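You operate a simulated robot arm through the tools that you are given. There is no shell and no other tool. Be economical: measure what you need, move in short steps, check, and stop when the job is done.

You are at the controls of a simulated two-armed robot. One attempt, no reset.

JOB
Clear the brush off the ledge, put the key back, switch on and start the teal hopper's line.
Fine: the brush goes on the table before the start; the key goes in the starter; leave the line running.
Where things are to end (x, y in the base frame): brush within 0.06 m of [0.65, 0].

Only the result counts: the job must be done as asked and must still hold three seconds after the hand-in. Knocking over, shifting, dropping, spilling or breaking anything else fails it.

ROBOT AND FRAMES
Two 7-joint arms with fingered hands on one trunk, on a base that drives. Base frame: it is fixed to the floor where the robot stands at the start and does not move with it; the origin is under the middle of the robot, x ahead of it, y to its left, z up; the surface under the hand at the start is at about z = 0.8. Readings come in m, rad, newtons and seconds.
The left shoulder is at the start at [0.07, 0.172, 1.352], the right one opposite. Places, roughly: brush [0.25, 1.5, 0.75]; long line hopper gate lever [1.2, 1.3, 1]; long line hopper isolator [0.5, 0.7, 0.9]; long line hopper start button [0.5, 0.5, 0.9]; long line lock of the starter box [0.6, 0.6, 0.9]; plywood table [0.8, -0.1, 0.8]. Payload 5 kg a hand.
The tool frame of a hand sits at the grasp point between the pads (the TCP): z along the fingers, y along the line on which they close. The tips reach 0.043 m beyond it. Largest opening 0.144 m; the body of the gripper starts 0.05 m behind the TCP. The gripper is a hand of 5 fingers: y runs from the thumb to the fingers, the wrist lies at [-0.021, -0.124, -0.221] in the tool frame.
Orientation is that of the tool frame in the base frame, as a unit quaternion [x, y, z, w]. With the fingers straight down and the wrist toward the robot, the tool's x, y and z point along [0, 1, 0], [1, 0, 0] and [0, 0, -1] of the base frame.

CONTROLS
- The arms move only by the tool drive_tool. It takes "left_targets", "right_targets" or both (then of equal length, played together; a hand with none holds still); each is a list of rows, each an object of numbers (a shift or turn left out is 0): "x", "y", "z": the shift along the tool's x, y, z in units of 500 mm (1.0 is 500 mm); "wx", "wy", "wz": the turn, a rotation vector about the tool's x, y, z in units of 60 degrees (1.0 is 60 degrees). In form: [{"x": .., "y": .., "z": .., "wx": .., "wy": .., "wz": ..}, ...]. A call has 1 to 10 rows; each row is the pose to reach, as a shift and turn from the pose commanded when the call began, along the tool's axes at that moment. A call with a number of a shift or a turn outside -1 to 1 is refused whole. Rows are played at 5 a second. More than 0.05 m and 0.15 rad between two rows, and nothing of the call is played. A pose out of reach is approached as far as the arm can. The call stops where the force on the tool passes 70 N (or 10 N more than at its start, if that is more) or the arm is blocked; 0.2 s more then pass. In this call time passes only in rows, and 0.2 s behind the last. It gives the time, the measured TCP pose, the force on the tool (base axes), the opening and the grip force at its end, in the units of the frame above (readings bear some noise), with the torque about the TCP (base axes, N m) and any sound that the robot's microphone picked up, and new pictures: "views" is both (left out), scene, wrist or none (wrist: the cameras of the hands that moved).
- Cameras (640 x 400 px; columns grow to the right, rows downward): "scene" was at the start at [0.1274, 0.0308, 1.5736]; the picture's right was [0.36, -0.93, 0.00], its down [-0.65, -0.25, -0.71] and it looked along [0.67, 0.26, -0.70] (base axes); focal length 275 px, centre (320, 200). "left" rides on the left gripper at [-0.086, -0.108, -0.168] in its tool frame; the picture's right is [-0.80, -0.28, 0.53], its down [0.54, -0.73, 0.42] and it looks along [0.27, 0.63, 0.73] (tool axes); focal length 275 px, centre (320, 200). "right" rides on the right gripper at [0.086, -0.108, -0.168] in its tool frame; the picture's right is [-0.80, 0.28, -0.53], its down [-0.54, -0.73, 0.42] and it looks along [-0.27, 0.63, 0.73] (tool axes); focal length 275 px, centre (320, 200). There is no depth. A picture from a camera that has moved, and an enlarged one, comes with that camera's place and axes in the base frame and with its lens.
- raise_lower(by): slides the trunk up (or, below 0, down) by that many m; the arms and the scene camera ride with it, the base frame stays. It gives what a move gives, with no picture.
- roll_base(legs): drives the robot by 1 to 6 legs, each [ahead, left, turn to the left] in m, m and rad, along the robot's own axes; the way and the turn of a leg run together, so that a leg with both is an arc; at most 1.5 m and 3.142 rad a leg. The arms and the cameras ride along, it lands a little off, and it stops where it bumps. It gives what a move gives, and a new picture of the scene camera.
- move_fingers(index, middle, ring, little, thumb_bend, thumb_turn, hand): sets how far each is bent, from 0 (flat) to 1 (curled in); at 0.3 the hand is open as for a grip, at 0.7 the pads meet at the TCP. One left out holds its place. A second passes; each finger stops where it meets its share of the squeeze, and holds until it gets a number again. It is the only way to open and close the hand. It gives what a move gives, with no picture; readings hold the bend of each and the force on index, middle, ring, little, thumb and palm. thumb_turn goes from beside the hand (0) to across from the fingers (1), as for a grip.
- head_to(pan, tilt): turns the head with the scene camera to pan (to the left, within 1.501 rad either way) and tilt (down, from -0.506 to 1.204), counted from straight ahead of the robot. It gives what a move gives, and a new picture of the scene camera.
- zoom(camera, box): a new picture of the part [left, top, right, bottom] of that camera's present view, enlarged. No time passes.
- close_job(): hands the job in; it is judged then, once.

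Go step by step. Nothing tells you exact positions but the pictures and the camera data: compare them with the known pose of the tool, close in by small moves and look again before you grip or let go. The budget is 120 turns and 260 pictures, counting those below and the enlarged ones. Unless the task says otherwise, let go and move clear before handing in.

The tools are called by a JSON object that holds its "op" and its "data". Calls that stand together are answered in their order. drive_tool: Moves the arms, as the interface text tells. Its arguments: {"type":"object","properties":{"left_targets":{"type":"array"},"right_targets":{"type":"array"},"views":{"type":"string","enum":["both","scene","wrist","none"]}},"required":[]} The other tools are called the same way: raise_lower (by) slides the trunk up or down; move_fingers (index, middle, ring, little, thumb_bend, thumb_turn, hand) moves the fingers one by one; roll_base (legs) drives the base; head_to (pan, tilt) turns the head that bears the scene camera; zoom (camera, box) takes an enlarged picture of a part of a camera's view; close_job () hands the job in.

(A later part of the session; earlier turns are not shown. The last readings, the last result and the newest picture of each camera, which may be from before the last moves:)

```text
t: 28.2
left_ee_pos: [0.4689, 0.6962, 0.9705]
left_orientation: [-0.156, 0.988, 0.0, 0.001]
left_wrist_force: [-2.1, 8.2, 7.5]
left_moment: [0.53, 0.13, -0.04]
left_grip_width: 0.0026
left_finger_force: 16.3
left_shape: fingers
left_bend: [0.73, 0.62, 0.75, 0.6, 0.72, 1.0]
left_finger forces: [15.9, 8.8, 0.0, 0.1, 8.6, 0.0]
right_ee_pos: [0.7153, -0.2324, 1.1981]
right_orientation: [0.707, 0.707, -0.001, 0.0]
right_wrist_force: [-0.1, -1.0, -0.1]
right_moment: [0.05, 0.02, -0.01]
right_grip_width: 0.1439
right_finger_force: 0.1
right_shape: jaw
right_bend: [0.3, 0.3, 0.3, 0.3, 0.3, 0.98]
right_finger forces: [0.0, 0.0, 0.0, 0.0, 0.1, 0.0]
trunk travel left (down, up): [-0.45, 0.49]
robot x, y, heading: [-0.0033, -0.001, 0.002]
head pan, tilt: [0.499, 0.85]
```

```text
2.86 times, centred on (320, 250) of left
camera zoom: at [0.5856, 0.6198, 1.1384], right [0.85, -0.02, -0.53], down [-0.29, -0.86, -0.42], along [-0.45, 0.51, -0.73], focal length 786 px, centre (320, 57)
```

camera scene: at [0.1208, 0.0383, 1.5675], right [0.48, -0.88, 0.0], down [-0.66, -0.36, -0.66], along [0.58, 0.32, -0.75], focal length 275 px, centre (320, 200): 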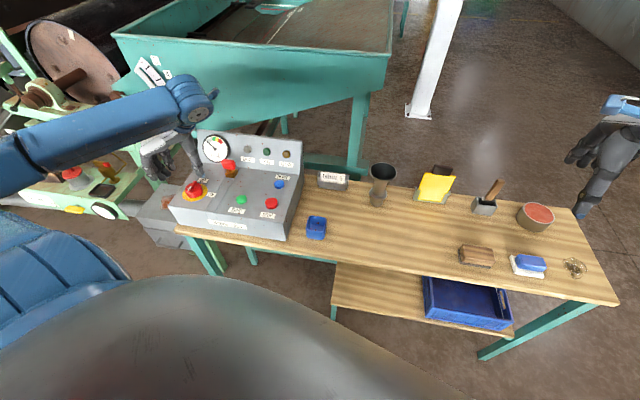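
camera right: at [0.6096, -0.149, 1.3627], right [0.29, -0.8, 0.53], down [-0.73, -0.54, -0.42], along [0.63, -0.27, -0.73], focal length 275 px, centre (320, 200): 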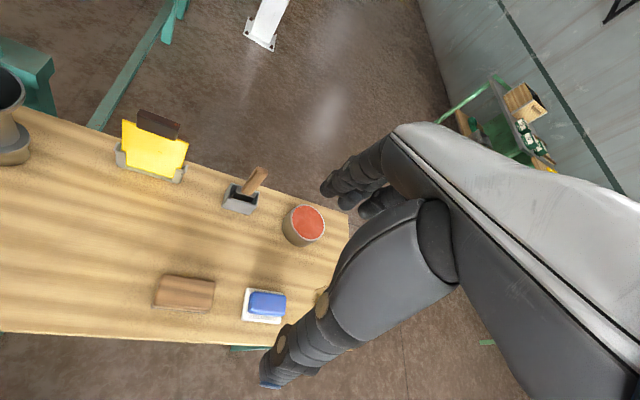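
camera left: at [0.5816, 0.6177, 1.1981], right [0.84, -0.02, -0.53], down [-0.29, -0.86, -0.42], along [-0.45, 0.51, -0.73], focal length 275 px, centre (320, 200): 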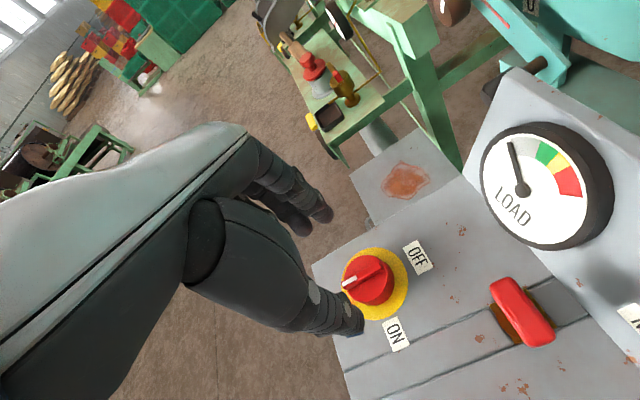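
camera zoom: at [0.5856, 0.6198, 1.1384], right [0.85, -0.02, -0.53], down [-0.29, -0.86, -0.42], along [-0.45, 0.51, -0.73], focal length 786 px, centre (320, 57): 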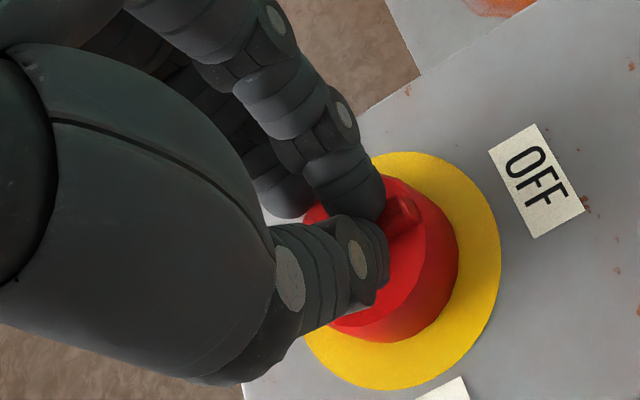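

The bar is pinched by index, middle and thumb. Turning clockwise in a first stage.

{"op": "drive_tool", "data": {"left_targets": [{"wz": 0.1}, {"wz": 0.2}, {"wz": 0.3}, {"wz": 0.4}, {"wz": 0.5}], "views": "none"}}

{"op": "zoom", "data": {"camera": "scene", "box": [165, 150, 235, 210]}}

```text
t: 29.4
left_ee_pos: [0.4699, 0.6941, 0.9702]
left_orientation: [0.105, 0.995, 0.0, 0.0]
left_wrist_force: [-5.0, 3.2, 7.9]
left_moment: [0.16, 0.18, 0.06]
left_grip_width: 0.0027
left_finger_force: 15.0
left_shape: fingers
left_bend: [0.74, 0.62, 0.75, 0.6, 0.72, 1.0]
left_finger forces: [8.6, 7.3, 0.0, 0.0, 14.5, 0.0]
right_ee_pos: [0.7154, -0.2333, 1.1983]
right_orientation: [0.708, 0.707, 0.0, 0.0]
right_wrist_force: [0.5, -0.5, 1.1]
right_moment: [0.0, -0.02, 0.0]
right_grip_width: 0.1439
right_finger_force: 0.1
right_shape: jaw
right_bend: [0.3, 0.3, 0.3, 0.3, 0.3, 0.98]
right_finger forces: [0.0, 0.0, 0.0, 0.0, 0.0, 0.0]
trunk travel left (down, up): [-0.45, 0.49]
robot x, y, heading: [0.0024, 0.0, -0.002]
head pan, tilt: [0.499, 0.85]
```

```text
6.67 times, centred on (200, 180) of scene
camera zoom: at [0.1183, 0.0379, 1.5677], right [0.48, -0.88, 0.0], down [-0.66, -0.36, -0.66], along [0.58, 0.32, -0.75], focal length 1833 px, centre (1120, 333)
```

zoom: 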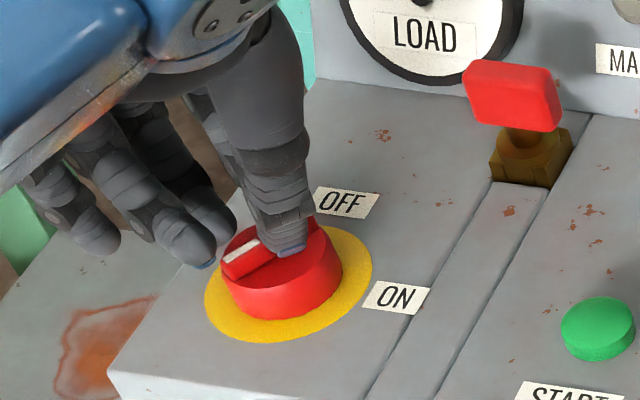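

The bar is turning with the hand. Continuing the rest of the way.

{"op": "drive_tool", "data": {"left_targets": [{"wz": 0.12}, {"wz": 0.24}, {"wz": 0.36}, {"wz": 0.48}, {"wz": 0.6}, {"wz": 0.72}, {"wz": 0.84}, {"wz": 0.95}], "views": "none"}}

{"op": "zoom", "data": {"camera": "scene", "box": [165, 130, 285, 220]}}

```text
t: 31.2
left_ee_pos: [0.4687, 0.6943, 0.97]
left_orientation: [0.567, 0.823, 0.001, 0.001]
left_wrist_force: [-4.4, -5.2, 11.8]
left_moment: [-0.22, 0.25, 0.16]
left_grip_width: 0.0042
left_finger_force: 13.4
left_shape: fingers
left_bend: [0.74, 0.67, 0.75, 0.6, 0.72, 1.0]
left_finger forces: [8.4, 0.1, 0.1, 0.0, 18.5, 0.0]
right_ee_pos: [0.7154, -0.2343, 1.1974]
right_orientation: [0.707, 0.707, -0.001, 0.0]
right_wrist_force: [0.4, 0.5, 0.6]
right_moment: [0.03, -0.01, -0.05]
right_grip_width: 0.1437
right_finger_force: 0.0
right_shape: jaw
right_bend: [0.3, 0.3, 0.3, 0.3, 0.3, 0.98]
right_finger forces: [0.0, 0.0, 0.1, 0.0, 0.0, 0.1]
trunk travel left (down, up): [-0.45, 0.49]
robot x, y, heading: [0.0003, -0.0011, 0.005]
head pan, tilt: [0.499, 0.85]
```

```text
4.44 times, centred on (225, 175) of scene
camera zoom: at [0.1184, 0.0366, 1.5678], right [0.48, -0.88, 0.0], down [-0.66, -0.36, -0.66], along [0.58, 0.32, -0.75], focal length 1222 px, centre (742, 311)
```

zoom: 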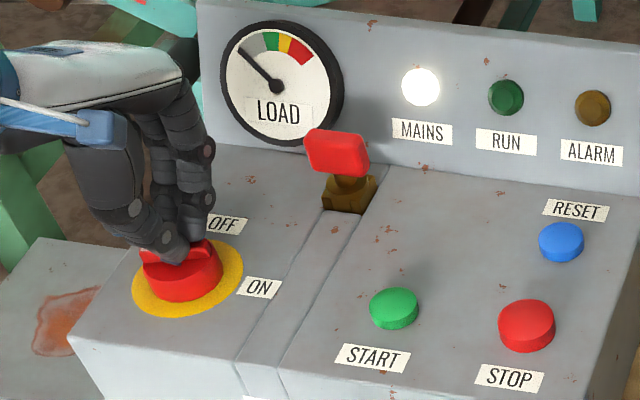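

The MAINS lamp is lit, so the isolator is on. Letting go and lifting clear.

{"op": "move_fingers", "data": {"hand": "left", "index": 0.5, "middle": 0.5, "ring": 0.5, "little": 0.5, "thumb_bend": 0.45}}

{"op": "drive_tool", "data": {"left_targets": [{"z": -0.06}, {"z": -0.14}, {"z": -0.24}, {"z": -0.34}, {"z": -0.44}, {"z": -0.5}]}}

{"op": "zoom", "data": {"camera": "scene", "box": [165, 130, 325, 250]}}

```text
t: 32.2
left_ee_pos: [0.4702, 0.6953, 0.969]
left_orientation: [0.565, 0.825, 0.0, 0.0]
left_wrist_force: [0.1, -0.1, -0.9]
left_moment: [-0.02, 0.0, -0.02]
left_grip_width: 0.0867
left_finger_force: 0.2
left_shape: fingers
left_bend: [0.5, 0.5, 0.5, 0.5, 0.45, 0.99]
left_finger forces: [0.1, 0.0, 0.1, 0.0, 0.1, 0.0]
right_ee_pos: [0.7162, -0.2333, 1.1969]
right_orientation: [0.707, 0.707, 0.001, 0.0]
right_wrist_force: [0.1, -0.6, 0.0]
right_moment: [0.03, 0.0, 0.01]
right_grip_width: 0.1438
right_finger_force: 0.1
right_shape: jaw
right_bend: [0.3, 0.3, 0.3, 0.3, 0.3, 0.98]
right_finger forces: [0.1, 0.1, 0.0, 0.1, 0.0, 0.0]
trunk travel left (down, up): [-0.45, 0.49]
robot x, y, heading: [0.004, -0.0001, -0.003]
head pan, tilt: [0.499, 0.85]
```

```text
t: 33.6
left_ee_pos: [0.4696, 0.6944, 1.2199]
left_orientation: [0.567, 0.824, -0.001, 0.0]
left_wrist_force: [-0.3, 0.6, -0.6]
left_moment: [0.03, 0.02, 0.01]
left_grip_width: 0.0872
left_finger_force: 0.1
left_shape: fingers
left_bend: [0.5, 0.5, 0.5, 0.5, 0.45, 0.99]
left_finger forces: [0.1, 0.0, 0.0, 0.0, 0.0, 0.0]
right_ee_pos: [0.7151, -0.233, 1.1975]
right_orientation: [0.707, 0.708, -0.001, 0.001]
right_wrist_force: [0.0, 0.5, 0.1]
right_moment: [-0.01, 0.01, -0.07]
right_grip_width: 0.1436
right_finger_force: 0.1
right_shape: jaw
right_bend: [0.3, 0.3, 0.3, 0.3, 0.3, 0.98]
right_finger forces: [0.0, 0.0, 0.1, 0.1, 0.1, 0.1]
trunk travel left (down, up): [-0.45, 0.49]
robot x, y, heading: [0.0004, -0.0008, -0.005]
head pan, tilt: [0.499, 0.85]
camera scene: at [0.1198, 0.038, 1.5675], right [0.48, -0.88, 0.0], down [-0.66, -0.36, -0.66], along [0.58, 0.32, -0.75], focal length 275 px, centre (320, 200)
camera left: at [0.4006, 0.5759, 1.3887], right [0.02, -0.85, -0.53], down [-0.87, 0.25, -0.42], along [0.49, 0.47, -0.73], focal length 275 px, centre (320, 200)
```

scene: 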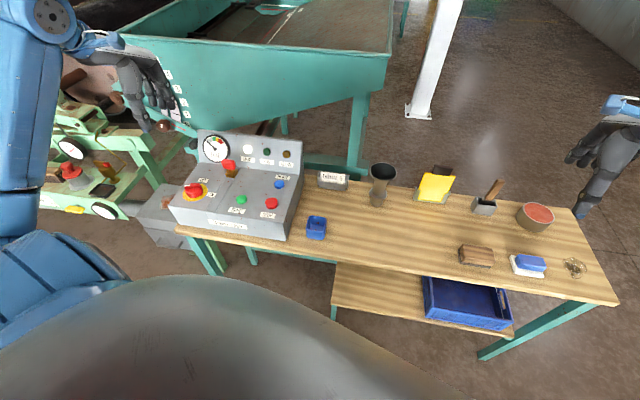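
left: 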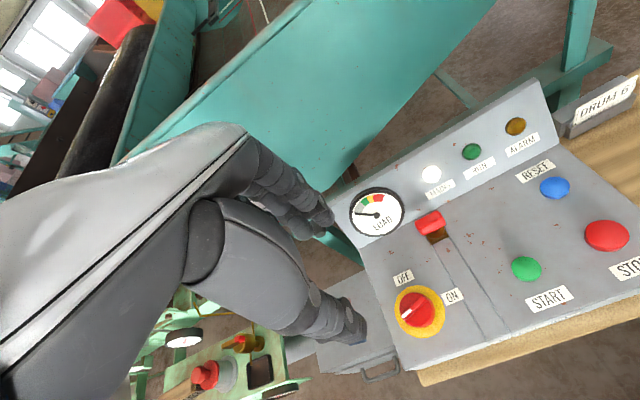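

```text
3.33 times, centred on (245, 190) of scene
camera zoom: at [0.1198, 0.038, 1.5675], right [0.48, -0.88, 0.0], down [-0.66, -0.36, -0.66], along [0.58, 0.32, -0.75], focal length 916 px, centre (570, 233)
```

zoom: 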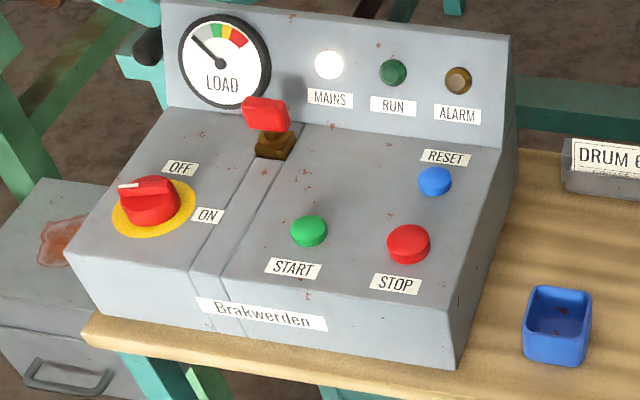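

Mains is on. Now the brush: looking left at the green machine.

{"op": "head_to", "data": {"pan": 1.4, "tilt": 0.55}}

{"op": "zoom", "data": {"camera": "scene", "box": [180, 130, 400, 270]}}

```text
t: 34.8
left_ee_pos: [0.4703, 0.6944, 1.2201]
left_orientation: [0.566, 0.824, 0.0, 0.0]
left_wrist_force: [-0.1, -1.0, 0.0]
left_moment: [0.03, 0.04, -0.03]
left_grip_width: 0.0868
left_finger_force: 0.1
left_shape: fingers
left_bend: [0.5, 0.5, 0.5, 0.5, 0.45, 0.99]
left_finger forces: [0.0, 0.0, 0.0, 0.2, 0.0, 0.0]
right_ee_pos: [0.7159, -0.2332, 1.1975]
right_orientation: [0.707, 0.707, 0.001, 0.0]
right_wrist_force: [0.0, 0.2, 0.5]
right_moment: [0.0, 0.0, 0.01]
right_grip_width: 0.1439
right_finger_force: 0.0
right_shape: jaw
right_bend: [0.3, 0.3, 0.3, 0.3, 0.3, 0.98]
right_finger forces: [0.1, 0.0, 0.0, 0.1, 0.1, 0.0]
trunk travel left (down, up): [-0.45, 0.49]
robot x, y, heading: [-0.0017, 0.0024, 0.002]
head pan, tilt: [1.4, 0.55]
camera scene: at [0.0666, 0.0894, 1.593], right [0.99, -0.17, 0.0], down [-0.09, -0.52, -0.85], along [0.15, 0.84, -0.52], focal length 275 px, centre (320, 200)
```

scene: 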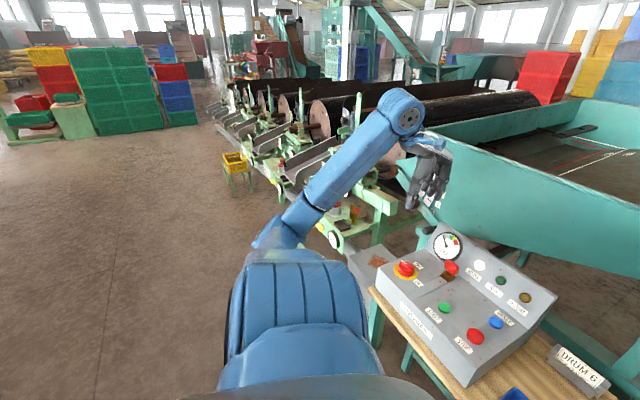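

```text
2.86 times, centred on (290, 200) of scene
camera zoom: at [0.0666, 0.0894, 1.593], right [0.99, -0.17, 0.0], down [-0.09, -0.52, -0.85], along [0.15, 0.84, -0.52], focal length 786 px, centre (406, 200)
```

zoom: 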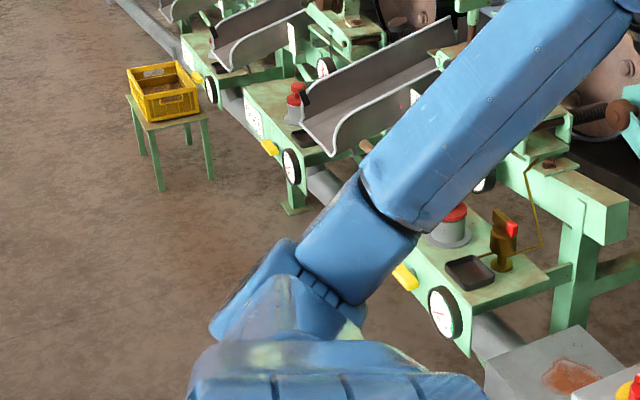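

The arm hides the brush; I'll drive back and left with both hands kept high, then look again.

{"op": "roll_base", "data": {"legs": [[-0.25, 0.0, 0.0], [0.0, 0.45, 0.0]]}}

{"op": "zoom", "data": {"camera": "scene", "box": [240, 160, 520, 340]}}

```text
t: 39.0
left_ee_pos: [0.2251, 1.1439, 1.2208]
left_orientation: [0.568, 0.823, 0.0, 0.0]
left_wrist_force: [0.5, 0.4, -0.5]
left_moment: [0.01, 0.0, 0.07]
left_grip_width: 0.087
left_finger_force: 0.0
left_shape: fingers
left_bend: [0.5, 0.5, 0.5, 0.5, 0.45, 0.99]
left_finger forces: [0.0, 0.0, 0.0, 0.1, 0.0, 0.1]
right_ee_pos: [0.4669, 0.2148, 1.1978]
right_orientation: [0.709, 0.706, 0.0, 0.0]
right_wrist_force: [-0.3, 0.8, -0.7]
right_moment: [-0.02, 0.0, -0.01]
right_grip_width: 0.1437
right_finger_force: 0.0
right_shape: jaw
right_bend: [0.3, 0.3, 0.3, 0.3, 0.3, 0.98]
right_finger forces: [0.1, 0.1, 0.1, 0.0, 0.1, 0.1]
trunk travel left (down, up): [-0.45, 0.49]
robot x, y, heading: [-0.2494, 0.4494, -0.004]
head pan, tilt: [1.4, 0.55]
camera scene: at [-0.1815, 0.5394, 1.5931], right [0.98, -0.17, 0.0], down [-0.09, -0.51, -0.85], along [0.15, 0.84, -0.52], focal length 275 px, centre (320, 200)
```

scene: 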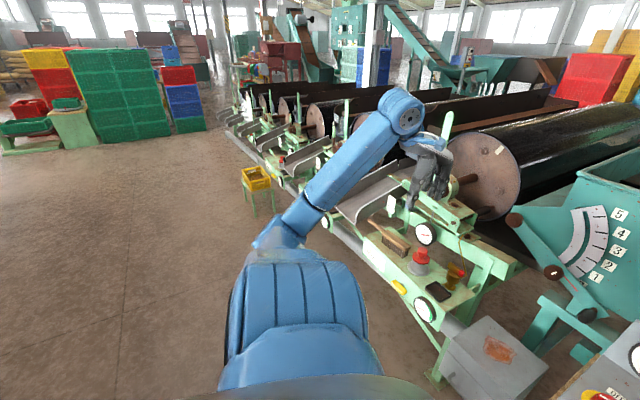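

```text
2.22 times, centred on (380, 250) of scene
camera zoom: at [-0.1815, 0.5394, 1.5931], right [0.98, -0.17, 0.0], down [-0.09, -0.51, -0.85], along [0.15, 0.84, -0.52], focal length 611 px, centre (187, 89)
```

zoom: 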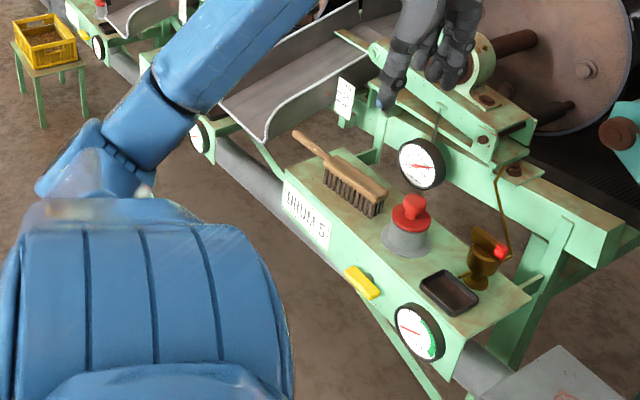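

The brush lies on the ledge from about (0.36, 1.36) to (0.255, 1.595), head end toward me. I'll drive further left and use the wrist camera.

{"op": "roll_base", "data": {"legs": [[0.0, 0.3, 0.0]]}}

{"op": "zoom", "data": {"camera": "left", "box": [0, 0, 640, 400]}}

```text
t: 41.0
left_ee_pos: [0.2235, 1.4462, 1.2206]
left_orientation: [0.567, 0.824, 0.0, 0.0]
left_wrist_force: [0.2, 0.3, -0.3]
left_moment: [0.02, 0.04, -0.03]
left_grip_width: 0.0868
left_finger_force: 0.1
left_shape: fingers
left_bend: [0.5, 0.5, 0.5, 0.5, 0.45, 0.99]
left_finger forces: [0.1, 0.0, 0.0, 0.0, 0.0, 0.1]
right_ee_pos: [0.467, 0.5175, 1.1961]
right_orientation: [0.708, 0.706, 0.0, -0.001]
right_wrist_force: [-0.2, -1.1, -0.1]
right_moment: [0.0, 0.0, 0.0]
right_grip_width: 0.1437
right_finger_force: 0.0
right_shape: jaw
right_bend: [0.3, 0.3, 0.3, 0.3, 0.3, 0.98]
right_finger forces: [0.0, 0.0, 0.0, 0.1, 0.1, 0.1]
trunk travel left (down, up): [-0.45, 0.49]
robot x, y, heading: [-0.2494, 0.7495, -0.006]
head pan, tilt: [1.4, 0.55]
camera scene: at [-0.1809, 0.8411, 1.5931], right [0.99, -0.17, 0.0], down [-0.09, -0.51, -0.85], along [0.15, 0.84, -0.52], focal length 275 px, centre (320, 200)
```

scene: 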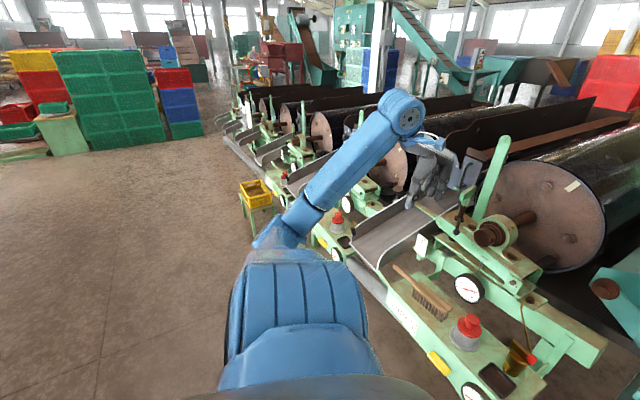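

```text
1.00 times, centred on (320, 200) of left (not enlarged: the box is as wide or as high as the picture)
camera zoom: at [0.1543, 1.3273, 1.3888], right [0.02, -0.84, -0.53], down [-0.87, 0.25, -0.42], along [0.49, 0.47, -0.73], focal length 275 px, centre (320, 200)
```

zoom: 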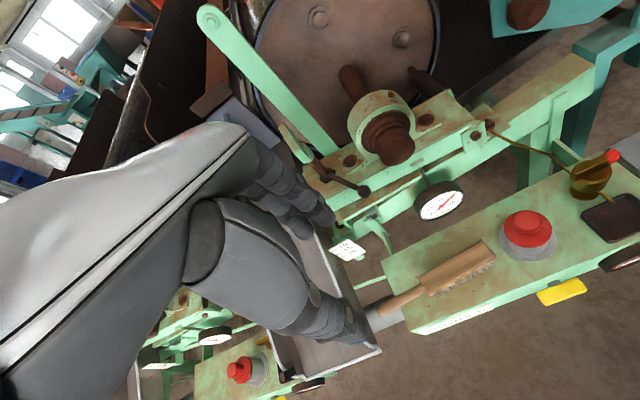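

Both cameras see the brush. Enlarging both for accurate position.

{"op": "zoom", "data": {"camera": "left", "box": [360, 220, 520, 330]}}

{"op": "zoom", "data": {"camera": "scene", "box": [370, 240, 500, 350]}}

```text
3.64 times, centred on (440, 275) of left
camera zoom: at [0.1543, 1.3273, 1.3888], right [0.02, -0.84, -0.53], down [-0.87, 0.25, -0.42], along [0.49, 0.47, -0.73], focal length 1001 px, centre (-116, -73)
```

zoom: 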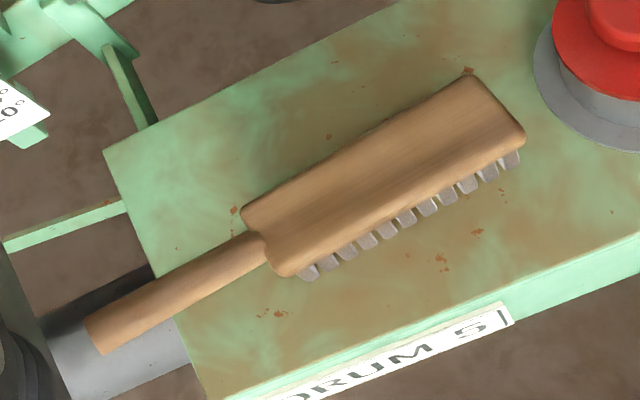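

```text
3.64 times, centred on (435, 295) of scene
camera zoom: at [-0.1809, 0.8411, 1.5931], right [0.99, -0.17, 0.0], down [-0.09, -0.51, -0.85], along [0.15, 0.84, -0.52], focal length 1000 px, centre (-98, -146)
```

zoom: 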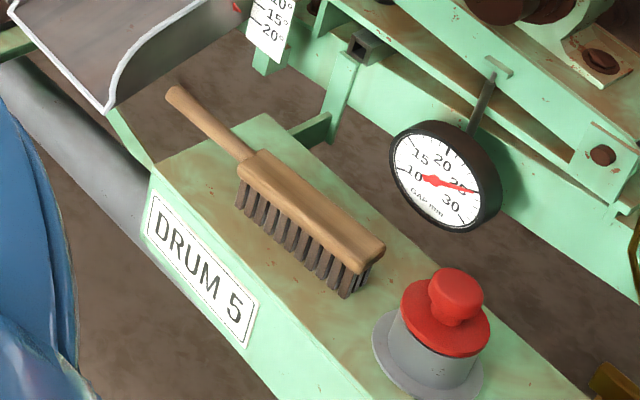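

Brush head centre is about (0.31, 1.395), top z ≈ 0.81, with the ledge near 0.755; the axis is yawed ~23.5°. I'll come over it and go down to z ≈ 0.92 first.

{"op": "drive_tool", "data": {"left_targets": [{"x": -0.05, "y": 0.045, "wz": -0.02}, {"x": -0.1, "y": 0.09, "z": 0.04, "wz": -0.045}, {"x": -0.133, "y": 0.117, "z": 0.11, "wz": -0.045}, {"x": -0.133, "y": 0.117, "z": 0.2, "wz": -0.045}, {"x": -0.133, "y": 0.117, "z": 0.29, "wz": -0.045}, {"x": -0.133, "y": 0.117, "z": 0.38, "wz": -0.045}, {"x": -0.133, "y": 0.117, "z": 0.47, "wz": -0.045}, {"x": -0.133, "y": 0.117, "z": 0.54, "wz": -0.045}, {"x": -0.133, "y": 0.117, "z": 0.6, "wz": -0.045}]}}

{"op": "zoom", "data": {"camera": "scene", "box": [370, 220, 500, 330]}}

{"op": "zoom", "data": {"camera": "left", "box": [240, 170, 480, 340]}}

```text
t: 43.0
left_ee_pos: [0.3021, 1.4068, 0.9199]
left_orientation: [0.548, 0.836, 0.0, -0.001]
left_wrist_force: [0.0, 0.3, -0.5]
left_moment: [-0.03, 0.0, 0.0]
left_grip_width: 0.0869
left_finger_force: 0.2
left_shape: fingers
left_bend: [0.5, 0.5, 0.5, 0.5, 0.45, 0.99]
left_finger forces: [0.2, 0.0, 0.0, 0.0, 0.0, 0.0]
right_ee_pos: [0.4684, 0.5184, 1.1965]
right_orientation: [0.709, 0.706, 0.0, -0.001]
right_wrist_force: [0.4, 0.0, -0.1]
right_moment: [-0.04, -0.04, 0.0]
right_grip_width: 0.1436
right_finger_force: 0.1
right_shape: jaw
right_bend: [0.3, 0.3, 0.3, 0.3, 0.3, 0.98]
right_finger forces: [0.1, 0.0, 0.0, 0.0, 0.0, 0.0]
trunk travel left (down, up): [-0.45, 0.49]
robot x, y, heading: [-0.2459, 0.751, 0.001]
head pan, tilt: [1.4, 0.55]
camera scene: at [-0.1808, 0.8425, 1.593], right [0.99, -0.17, 0.0], down [-0.09, -0.52, -0.85], along [0.15, 0.84, -0.52], focal length 275 px, centre (320, 200)
camera left: at [0.2385, 1.2844, 1.088], right [0.06, -0.84, -0.53], down [-0.88, 0.21, -0.42], along [0.47, 0.5, -0.73], focal length 275 px, centre (320, 200)
```

scene: 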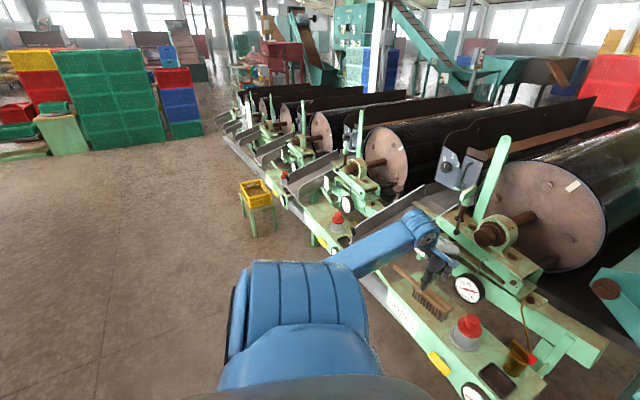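
left: 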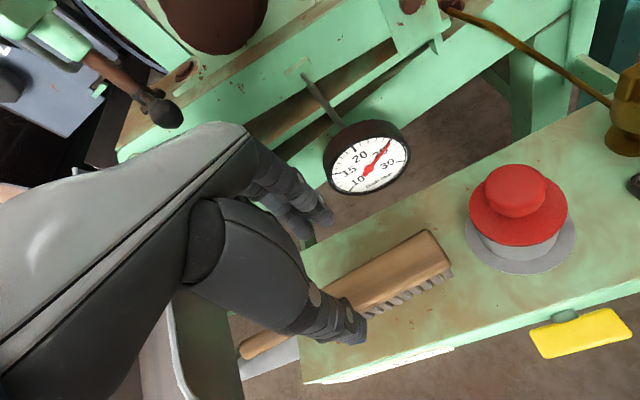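

```text
3.64 times, centred on (435, 275) of scene
camera zoom: at [-0.1808, 0.8425, 1.593], right [0.99, -0.17, 0.0], down [-0.09, -0.52, -0.85], along [0.15, 0.84, -0.52], focal length 1000 px, centre (-98, -73)
```

zoom: 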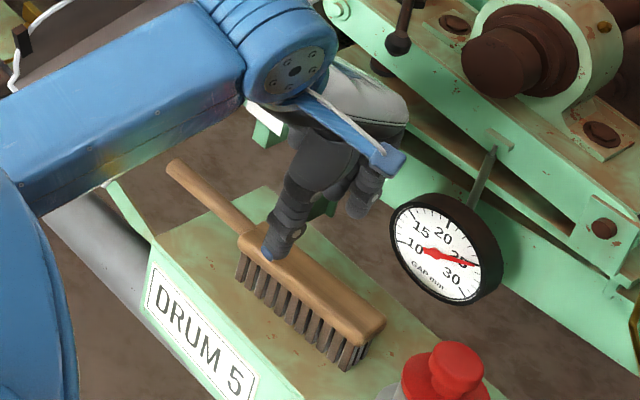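

```text
2.35 times, centred on (360, 255) of left
camera zoom: at [0.2385, 1.2844, 1.088], right [0.06, -0.84, -0.53], down [-0.88, 0.21, -0.42], along [0.47, 0.5, -0.73], focal length 648 px, centre (226, 71)
```

zoom: 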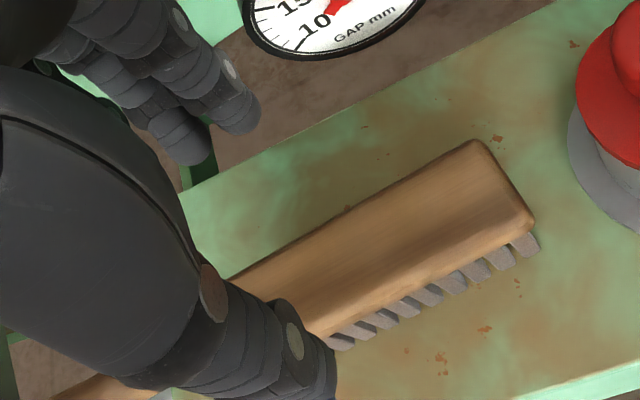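

Well centred. Descending to grip height.

{"op": "drive_tool", "data": {"left_targets": [{"z": 0.07}, {"z": 0.13}, {"z": 0.17}, {"z": 0.19}, {"z": 0.202}], "views": "none"}}

{"op": "zoom", "data": {"camera": "scene", "box": [370, 220, 500, 330]}}

{"op": "zoom", "data": {"camera": "left", "box": [240, 170, 480, 340]}}

```text
t: 44.2
left_ee_pos: [0.303, 1.4045, 0.8232]
left_orientation: [0.548, 0.836, 0.003, 0.001]
left_wrist_force: [0.7, 2.7, 14.7]
left_moment: [0.51, -0.55, 0.04]
left_grip_width: 0.0869
left_finger_force: 7.1
left_shape: fingers
left_bend: [0.5, 0.49, 0.5, 0.5, 0.45, 0.99]
left_finger forces: [0.1, 14.5, 0.0, 0.0, 0.0, 0.0]
right_ee_pos: [0.4661, 0.5167, 1.1983]
right_orientation: [0.709, 0.706, -0.001, 0.0]
right_wrist_force: [-0.4, -0.2, 0.8]
right_moment: [0.0, 0.02, 0.0]
right_grip_width: 0.1437
right_finger_force: 0.0
right_shape: jaw
right_bend: [0.3, 0.3, 0.3, 0.3, 0.3, 0.98]
right_finger forces: [0.0, 0.0, 0.0, 0.0, 0.0, 0.0]
trunk travel left (down, up): [-0.45, 0.49]
robot x, y, heading: [-0.248, 0.7494, -0.003]
head pan, tilt: [1.4, 0.55]
```

```text
3.64 times, centred on (435, 275) of scene
camera zoom: at [-0.1827, 0.8403, 1.5935], right [0.99, -0.17, 0.0], down [-0.09, -0.51, -0.85], along [0.15, 0.84, -0.52], focal length 1000 px, centre (-98, -73)
```

zoom: 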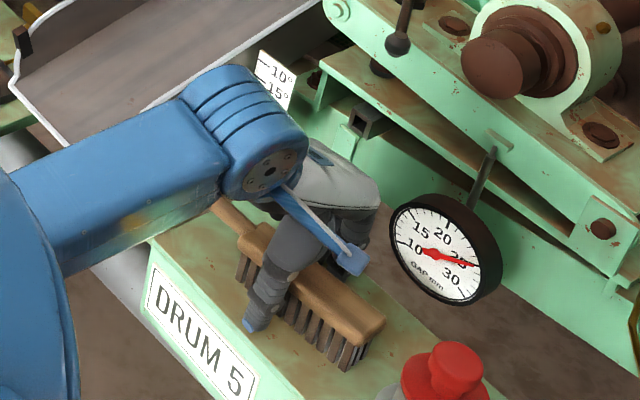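

```text
2.35 times, centred on (360, 255) of left
camera zoom: at [0.2375, 1.2828, 0.9906], right [0.06, -0.84, -0.54], down [-0.88, 0.21, -0.43], along [0.47, 0.5, -0.73], focal length 648 px, centre (226, 71)
```

zoom: 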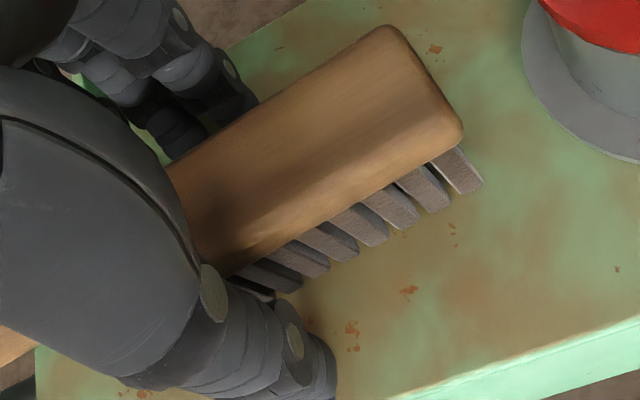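

The middle finger touched the ledge. Raising 8 mm, then closing.

{"op": "drive_tool", "data": {"left_targets": [{"z": -0.018}], "views": "none"}}

{"op": "move_fingers", "data": {"hand": "left", "index": 0.72, "middle": 0.72, "ring": 0.72, "little": 0.72, "thumb_bend": 0.75}}

{"op": "zoom", "data": {"camera": "left", "box": [240, 170, 480, 340]}}

```text
t: 44.6
left_ee_pos: [0.3027, 1.4052, 0.8261]
left_orientation: [0.547, 0.837, -0.002, -0.001]
left_wrist_force: [0.1, 0.1, -0.3]
left_moment: [0.04, 0.02, -0.03]
left_grip_width: 0.0868
left_finger_force: 0.1
left_shape: fingers
left_bend: [0.5, 0.5, 0.5, 0.5, 0.45, 0.99]
left_finger forces: [0.1, 0.0, 0.0, 0.0, 0.1, 0.0]
right_ee_pos: [0.4692, 0.5189, 1.1966]
right_orientation: [0.708, 0.706, -0.001, 0.0]
right_wrist_force: [0.7, 0.2, 0.0]
right_moment: [-0.04, 0.01, 0.0]
right_grip_width: 0.1435
right_finger_force: 0.0
right_shape: jaw
right_bend: [0.3, 0.3, 0.3, 0.3, 0.3, 0.98]
right_finger forces: [0.0, 0.0, 0.0, 0.1, 0.1, 0.1]
trunk travel left (down, up): [-0.45, 0.49]
robot x, y, heading: [-0.2465, 0.7531, 0.002]
head pan, tilt: [1.4, 0.55]
```

```text
t: 45.6
left_ee_pos: [0.302, 1.404, 0.8273]
left_orientation: [0.547, 0.837, 0.0, 0.0]
left_wrist_force: [-0.7, -0.7, -0.8]
left_moment: [-0.15, 0.02, -0.01]
left_grip_width: 0.0378
left_finger_force: 24.9
left_shape: fingers
left_bend: [0.64, 0.67, 0.71, 0.72, 0.61, 1.0]
left_finger forces: [10.4, 8.4, 4.6, 1.8, 25.1, 0.1]
right_ee_pos: [0.467, 0.5179, 1.1979]
right_orientation: [0.709, 0.705, 0.0, 0.0]
right_wrist_force: [0.2, -0.5, 0.6]
right_moment: [-0.02, 0.02, -0.01]
right_grip_width: 0.1441
right_finger_force: 0.1
right_shape: jaw
right_bend: [0.3, 0.3, 0.3, 0.3, 0.3, 0.98]
right_finger forces: [0.1, 0.0, 0.1, 0.0, 0.0, 0.1]
trunk travel left (down, up): [-0.45, 0.49]
robot x, y, heading: [-0.249, 0.7465, -0.001]
head pan, tilt: [1.4, 0.55]
```

```text
2.35 times, centred on (360, 255) of left
camera zoom: at [0.2383, 1.2835, 0.9963], right [0.06, -0.84, -0.53], down [-0.88, 0.21, -0.42], along [0.47, 0.5, -0.73], focal length 648 px, centre (226, 71)
```

zoom: 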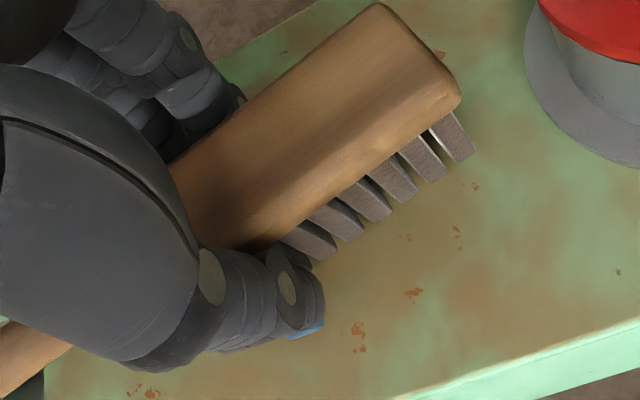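

Good grip by all fingers. Lifting straight up.

{"op": "drive_tool", "data": {"left_targets": [{"z": -0.03}, {"z": -0.09}, {"z": -0.17}, {"z": -0.26}, {"z": -0.35}, {"z": -0.44}, {"z": -0.53}, {"z": -0.62}, {"z": -0.7}]}}

```text
t: 47.6
left_ee_pos: [0.3032, 1.4046, 1.1793]
left_orientation: [0.548, 0.836, 0.0, 0.0]
left_wrist_force: [-0.2, -1.0, -1.4]
left_moment: [0.05, -0.04, 0.03]
left_grip_width: 0.0374
left_finger_force: 24.5
left_shape: fingers
left_bend: [0.64, 0.67, 0.71, 0.72, 0.61, 1.0]
left_finger forces: [10.4, 8.2, 4.5, 1.2, 24.1, 0.1]
right_ee_pos: [0.4673, 0.5172, 1.1965]
right_orientation: [0.708, 0.706, 0.0, 0.0]
right_wrist_force: [-0.5, 0.3, -0.3]
right_moment: [-0.02, 0.01, 0.01]
right_grip_width: 0.1439
right_finger_force: 0.0
right_shape: jaw
right_bend: [0.3, 0.3, 0.3, 0.3, 0.3, 0.98]
right_finger forces: [0.0, 0.0, 0.0, 0.0, 0.0, 0.1]
trunk travel left (down, up): [-0.45, 0.49]
robot x, y, heading: [-0.247, 0.753, -0.002]
head pan, tilt: [1.4, 0.55]
camera scene: at [-0.181, 0.8417, 1.5929], right [0.99, -0.17, 0.0], down [-0.09, -0.51, -0.85], along [0.15, 0.84, -0.52], focal length 275 px, centre (320, 200)
camera left: at [0.2391, 1.2827, 1.3471], right [0.06, -0.84, -0.53], down [-0.88, 0.21, -0.42], along [0.47, 0.5, -0.73], focal length 275 px, centre (320, 200)
```

scene: 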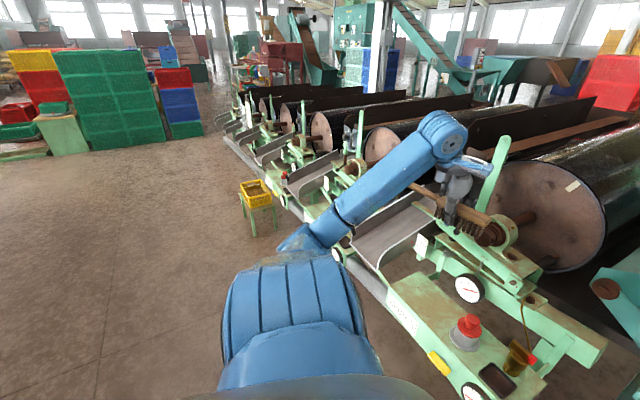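
left: 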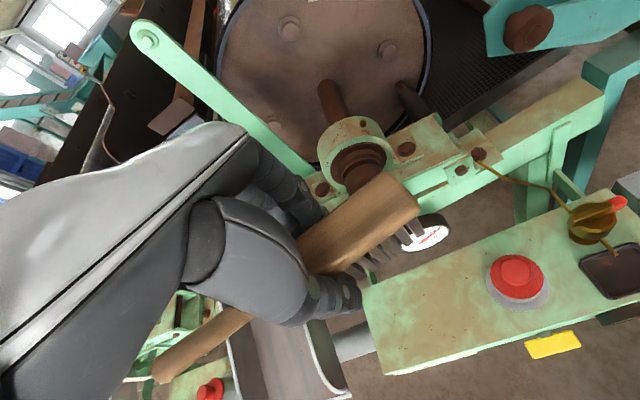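

Brush held securely. I'll drive right and then forward back toward the table, ending slightly right of the start so the left hand reaches (0.65, 0) easily.

{"op": "roll_base", "data": {"legs": [[0.0, -0.9, 0.0], [0.25, 0.0, 0.0]]}}

{"op": "head_to", "data": {"pan": 0.25, "tilt": 0.85}}

```text
t: 53.8
left_ee_pos: [0.5513, 0.4953, 1.1786]
left_orientation: [0.549, 0.836, 0.0, 0.0]
left_wrist_force: [-0.2, 1.0, -1.7]
left_moment: [0.03, -0.04, 0.02]
left_grip_width: 0.0377
left_finger_force: 24.3
left_shape: fingers
left_bend: [0.64, 0.67, 0.71, 0.72, 0.61, 1.0]
left_finger forces: [10.4, 8.3, 4.4, 1.2, 24.1, 0.0]
right_ee_pos: [0.7128, -0.3926, 1.1974]
right_orientation: [0.709, 0.705, -0.001, 0.0]
right_wrist_force: [-0.5, -0.9, 0.4]
right_moment: [0.01, 0.0, -0.01]
right_grip_width: 0.1437
right_finger_force: 0.1
right_shape: jaw
right_bend: [0.3, 0.3, 0.3, 0.3, 0.3, 0.98]
right_finger forces: [0.1, 0.0, 0.0, 0.0, 0.1, 0.1]
trunk travel left (down, up): [-0.45, 0.49]
robot x, y, heading: [-0.001, -0.1527, -0.003]
head pan, tilt: [1.4, 0.55]
camera scene: at [0.0654, -0.0652, 1.5931], right [0.98, -0.17, 0.0], down [-0.09, -0.51, -0.85], along [0.15, 0.84, -0.52], focal length 275 px, centre (320, 200)
```

scene: 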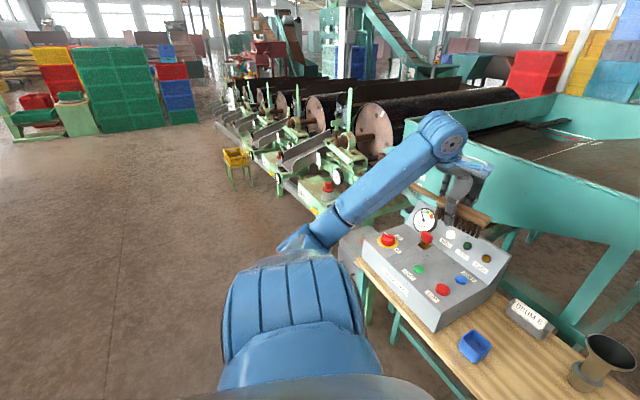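

```text
t: 55.2
left_ee_pos: [0.5542, 0.4971, 1.1778]
left_orientation: [0.549, 0.836, 0.0, 0.0]
left_wrist_force: [-0.3, 0.0, -1.8]
left_moment: [0.02, 0.0, 0.01]
left_grip_width: 0.0377
left_finger_force: 24.6
left_shape: fingers
left_bend: [0.64, 0.67, 0.71, 0.72, 0.61, 1.0]
left_finger forces: [10.5, 8.3, 4.5, 1.1, 24.1, 0.0]
right_ee_pos: [0.714, -0.3909, 1.1984]
right_orientation: [0.709, 0.705, 0.0, 0.0]
right_wrist_force: [0.2, -0.1, -0.5]
right_moment: [0.02, -0.02, -0.01]
right_grip_width: 0.1437
right_finger_force: 0.0
right_shape: jaw
right_bend: [0.3, 0.3, 0.3, 0.3, 0.3, 0.98]
right_finger forces: [0.1, 0.0, 0.0, 0.0, 0.1, 0.1]
trunk travel left (down, up): [-0.45, 0.49]
robot x, y, heading: [-0.0029, -0.1553, -0.006]
head pan, tilt: [0.25, 0.85]
camera scene: at [0.1264, -0.1345, 1.5676], right [0.24, -0.97, 0.0], down [-0.73, -0.18, -0.66], along [0.64, 0.16, -0.75], focal length 275 px, centre (320, 200)
```

scene: 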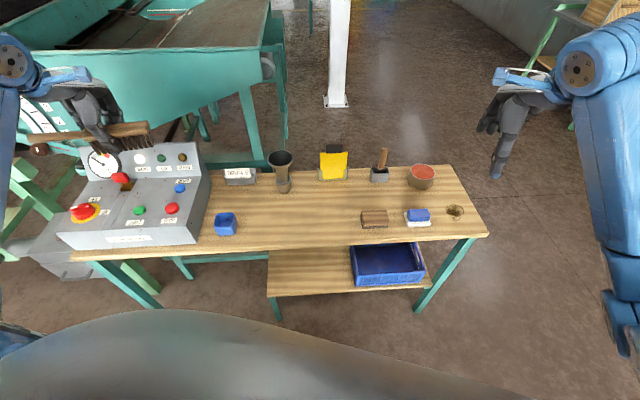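

The brush hangs level in the hand. Carrying it over the table toward (0.65, 0), at height.

{"op": "drive_tool", "data": {"left_targets": [{"x": -0.09, "y": -0.02}, {"x": -0.18, "y": -0.04}, {"x": -0.27, "y": -0.06}, {"x": -0.36, "y": -0.08}, {"x": -0.45, "y": -0.1}, {"x": -0.54, "y": -0.12}, {"x": -0.63, "y": -0.14}, {"x": -0.72, "y": -0.16, "wz": 0.03}, {"x": -0.81, "y": -0.18, "wz": 0.06}, {"x": -0.9, "y": -0.2, "wz": 0.075}]}}

```text
t: 57.4
left_ee_pos: [0.641, 0.0428, 1.177]
left_orientation: [0.581, 0.814, 0.001, -0.002]
left_wrist_force: [0.1, -0.8, -0.8]
left_moment: [0.07, 0.03, 0.01]
left_grip_width: 0.0376
left_finger_force: 24.2
left_shape: fingers
left_bend: [0.64, 0.67, 0.71, 0.72, 0.61, 0.99]
left_finger forces: [10.5, 8.1, 4.7, 1.1, 24.0, 0.0]
right_ee_pos: [0.7149, -0.3928, 1.1965]
right_orientation: [0.708, 0.706, 0.0, -0.002]
right_wrist_force: [-0.1, -1.0, -0.7]
right_moment: [0.03, 0.01, 0.01]
right_grip_width: 0.1438
right_finger_force: 0.1
right_shape: jaw
right_bend: [0.3, 0.3, 0.3, 0.3, 0.3, 0.98]
right_finger forces: [0.1, 0.1, 0.0, 0.1, 0.1, 0.0]
trunk travel left (down, up): [-0.45, 0.49]
robot x, y, heading: [-0.0005, -0.1546, -0.007]
head pan, tilt: [0.25, 0.85]
camera scene: at [0.1276, -0.1377, 1.5674], right [0.24, -0.97, 0.0], down [-0.73, -0.18, -0.66], along [0.64, 0.16, -0.75], focal length 275 px, centre (320, 200)
camera left: at [0.5669, -0.0752, 1.3453], right [-0.01, -0.84, -0.54], down [-0.86, 0.28, -0.42], along [0.51, 0.46, -0.73], focal length 275 px, centre (320, 200)
```

scene: 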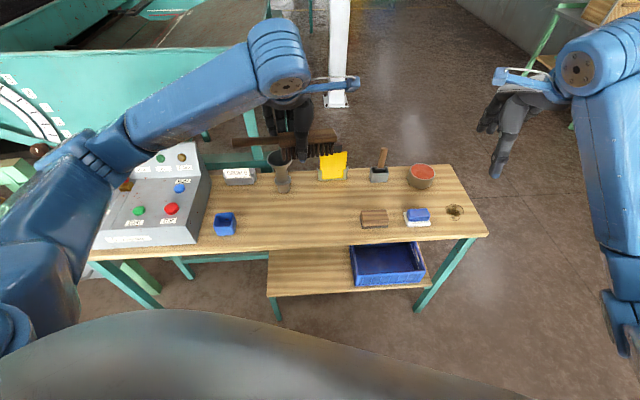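
left: 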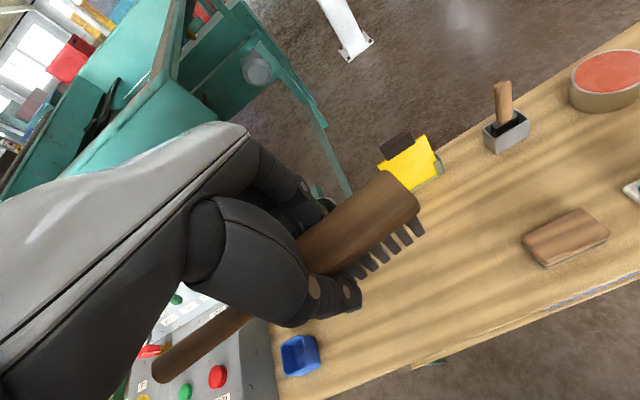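

Shifting the last few centimetres and lowering to about z 0.91 to check.

{"op": "drive_tool", "data": {"left_targets": [{"x": -0.06, "y": -0.004, "z": 0.03}, {"x": -0.101, "y": -0.007, "z": 0.1}, {"x": -0.101, "y": -0.007, "z": 0.19}, {"x": -0.101, "y": -0.007, "z": 0.28}, {"x": -0.101, "y": -0.007, "z": 0.37}, {"x": -0.101, "y": -0.007, "z": 0.45}, {"x": -0.101, "y": -0.007, "z": 0.53}]}}

{"op": "zoom", "data": {"camera": "scene", "box": [220, 130, 420, 270]}}

```text
t: 59.0
left_ee_pos: [0.6533, -0.0066, 0.9134]
left_orientation: [0.581, 0.814, 0.001, 0.001]
left_wrist_force: [0.8, -0.4, -0.8]
left_moment: [0.06, 0.06, -0.01]
left_grip_width: 0.0375
left_finger_force: 23.7
left_shape: fingers
left_bend: [0.64, 0.67, 0.71, 0.72, 0.61, 0.99]
left_finger forces: [10.4, 8.0, 4.8, 1.0, 23.7, 0.0]
right_ee_pos: [0.7136, -0.3929, 1.1971]
right_orientation: [0.709, 0.705, 0.0, 0.0]
right_wrist_force: [-0.3, -0.1, 0.0]
right_moment: [0.02, -0.01, -0.05]
right_grip_width: 0.1438
right_finger_force: 0.1
right_shape: jaw
right_bend: [0.3, 0.3, 0.3, 0.3, 0.3, 0.98]
right_finger forces: [0.1, 0.0, 0.1, 0.0, 0.0, 0.0]
trunk travel left (down, up): [-0.45, 0.49]
robot x, y, heading: [-0.0042, -0.1532, -0.003]
head pan, tilt: [0.25, 0.85]
camera scene: at [0.1265, -0.1353, 1.5677], right [0.24, -0.97, 0.0], down [-0.73, -0.18, -0.66], along [0.64, 0.16, -0.75], focal length 275 px, centre (320, 200)
camera left: at [0.5786, -0.1222, 1.0814], right [-0.01, -0.85, -0.53], down [-0.86, 0.28, -0.42], along [0.51, 0.46, -0.73], focal length 275 px, centre (320, 200)
```

scene: 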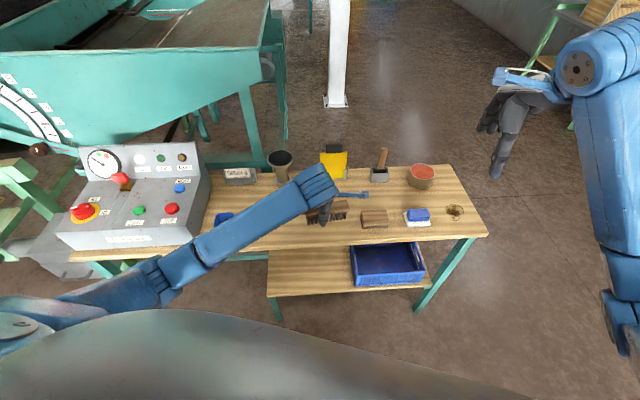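
left: 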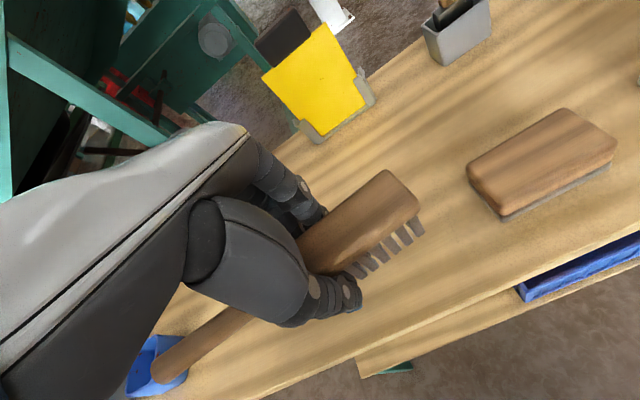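

```text
2.86 times, centred on (320, 200) of scene
camera zoom: at [0.1265, -0.1353, 1.5677], right [0.24, -0.97, 0.0], down [-0.73, -0.18, -0.66], along [0.64, 0.16, -0.75], focal length 786 px, centre (320, 200)
```

zoom: 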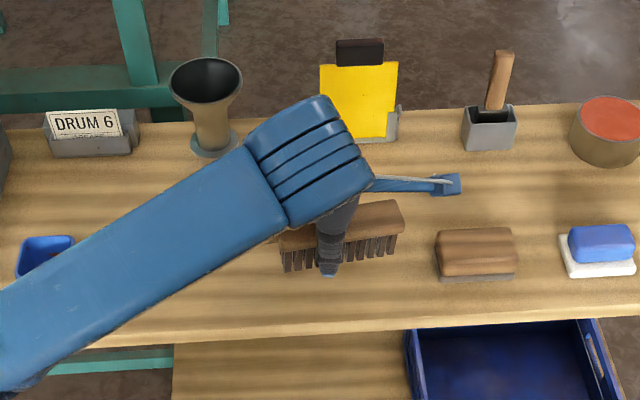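

Clear around. Lowering gently to touch down.

{"op": "drive_tool", "data": {"left_targets": [{"z": 0.02}, {"z": 0.04}, {"z": 0.055}], "views": "none"}}

{"op": "zoom", "data": {"camera": "scene", "box": [280, 180, 380, 250]}}

{"op": "zoom", "data": {"camera": "left", "box": [100, 150, 460, 400]}}

```text
t: 59.8
left_ee_pos: [0.6513, -0.0051, 0.8853]
left_orientation: [0.581, 0.814, 0.0, 0.0]
left_wrist_force: [0.9, 0.8, -2.3]
left_moment: [0.02, -0.02, 0.0]
left_grip_width: 0.0375
left_finger_force: 23.5
left_shape: fingers
left_bend: [0.64, 0.67, 0.71, 0.72, 0.61, 0.99]
left_finger forces: [10.3, 8.0, 4.7, 0.8, 23.6, 0.0]
right_ee_pos: [0.7139, -0.3905, 1.1961]
right_orientation: [0.709, 0.705, 0.001, 0.0]
right_wrist_force: [0.1, -0.2, 0.6]
right_moment: [-0.03, -0.02, 0.01]
right_grip_width: 0.1439
right_finger_force: 0.0
right_shape: jaw
right_bend: [0.3, 0.3, 0.3, 0.3, 0.3, 0.98]
right_finger forces: [0.1, 0.1, 0.0, 0.1, 0.1, 0.1]
trunk travel left (down, up): [-0.45, 0.49]
robot x, y, heading: [-0.0034, -0.1503, -0.001]
head pan, tilt: [0.25, 0.85]
```

```text
5.71 times, centred on (330, 215) of scene
camera zoom: at [0.1263, -0.1349, 1.5676], right [0.24, -0.97, 0.0], down [-0.73, -0.18, -0.66], along [0.64, 0.16, -0.75], focal length 1571 px, centre (263, 114)
```

zoom: 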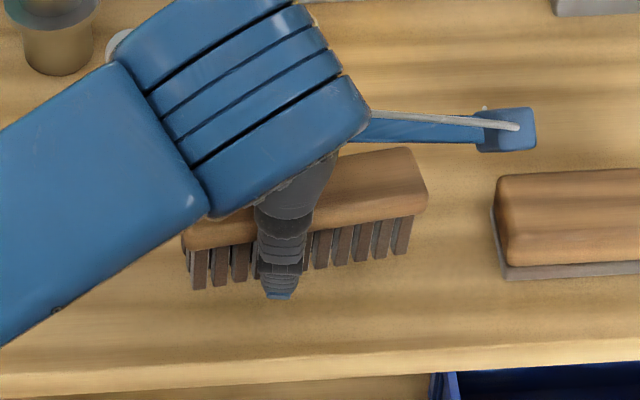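

```text
1.60 times, centred on (280, 275) of left
camera zoom: at [0.5778, -0.1219, 1.0536], right [-0.01, -0.85, -0.53], down [-0.86, 0.28, -0.42], along [0.51, 0.46, -0.73], focal length 440 px, centre (384, 80)
```

zoom: 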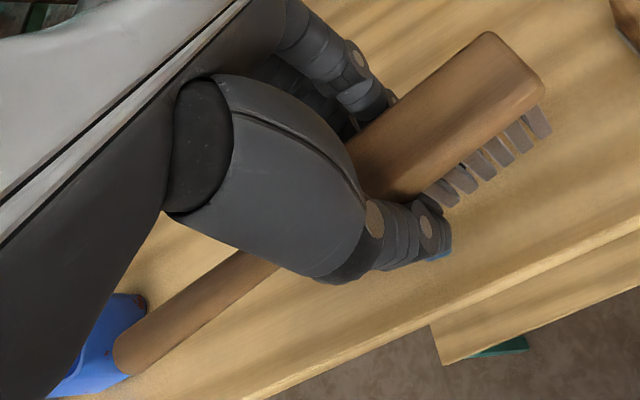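

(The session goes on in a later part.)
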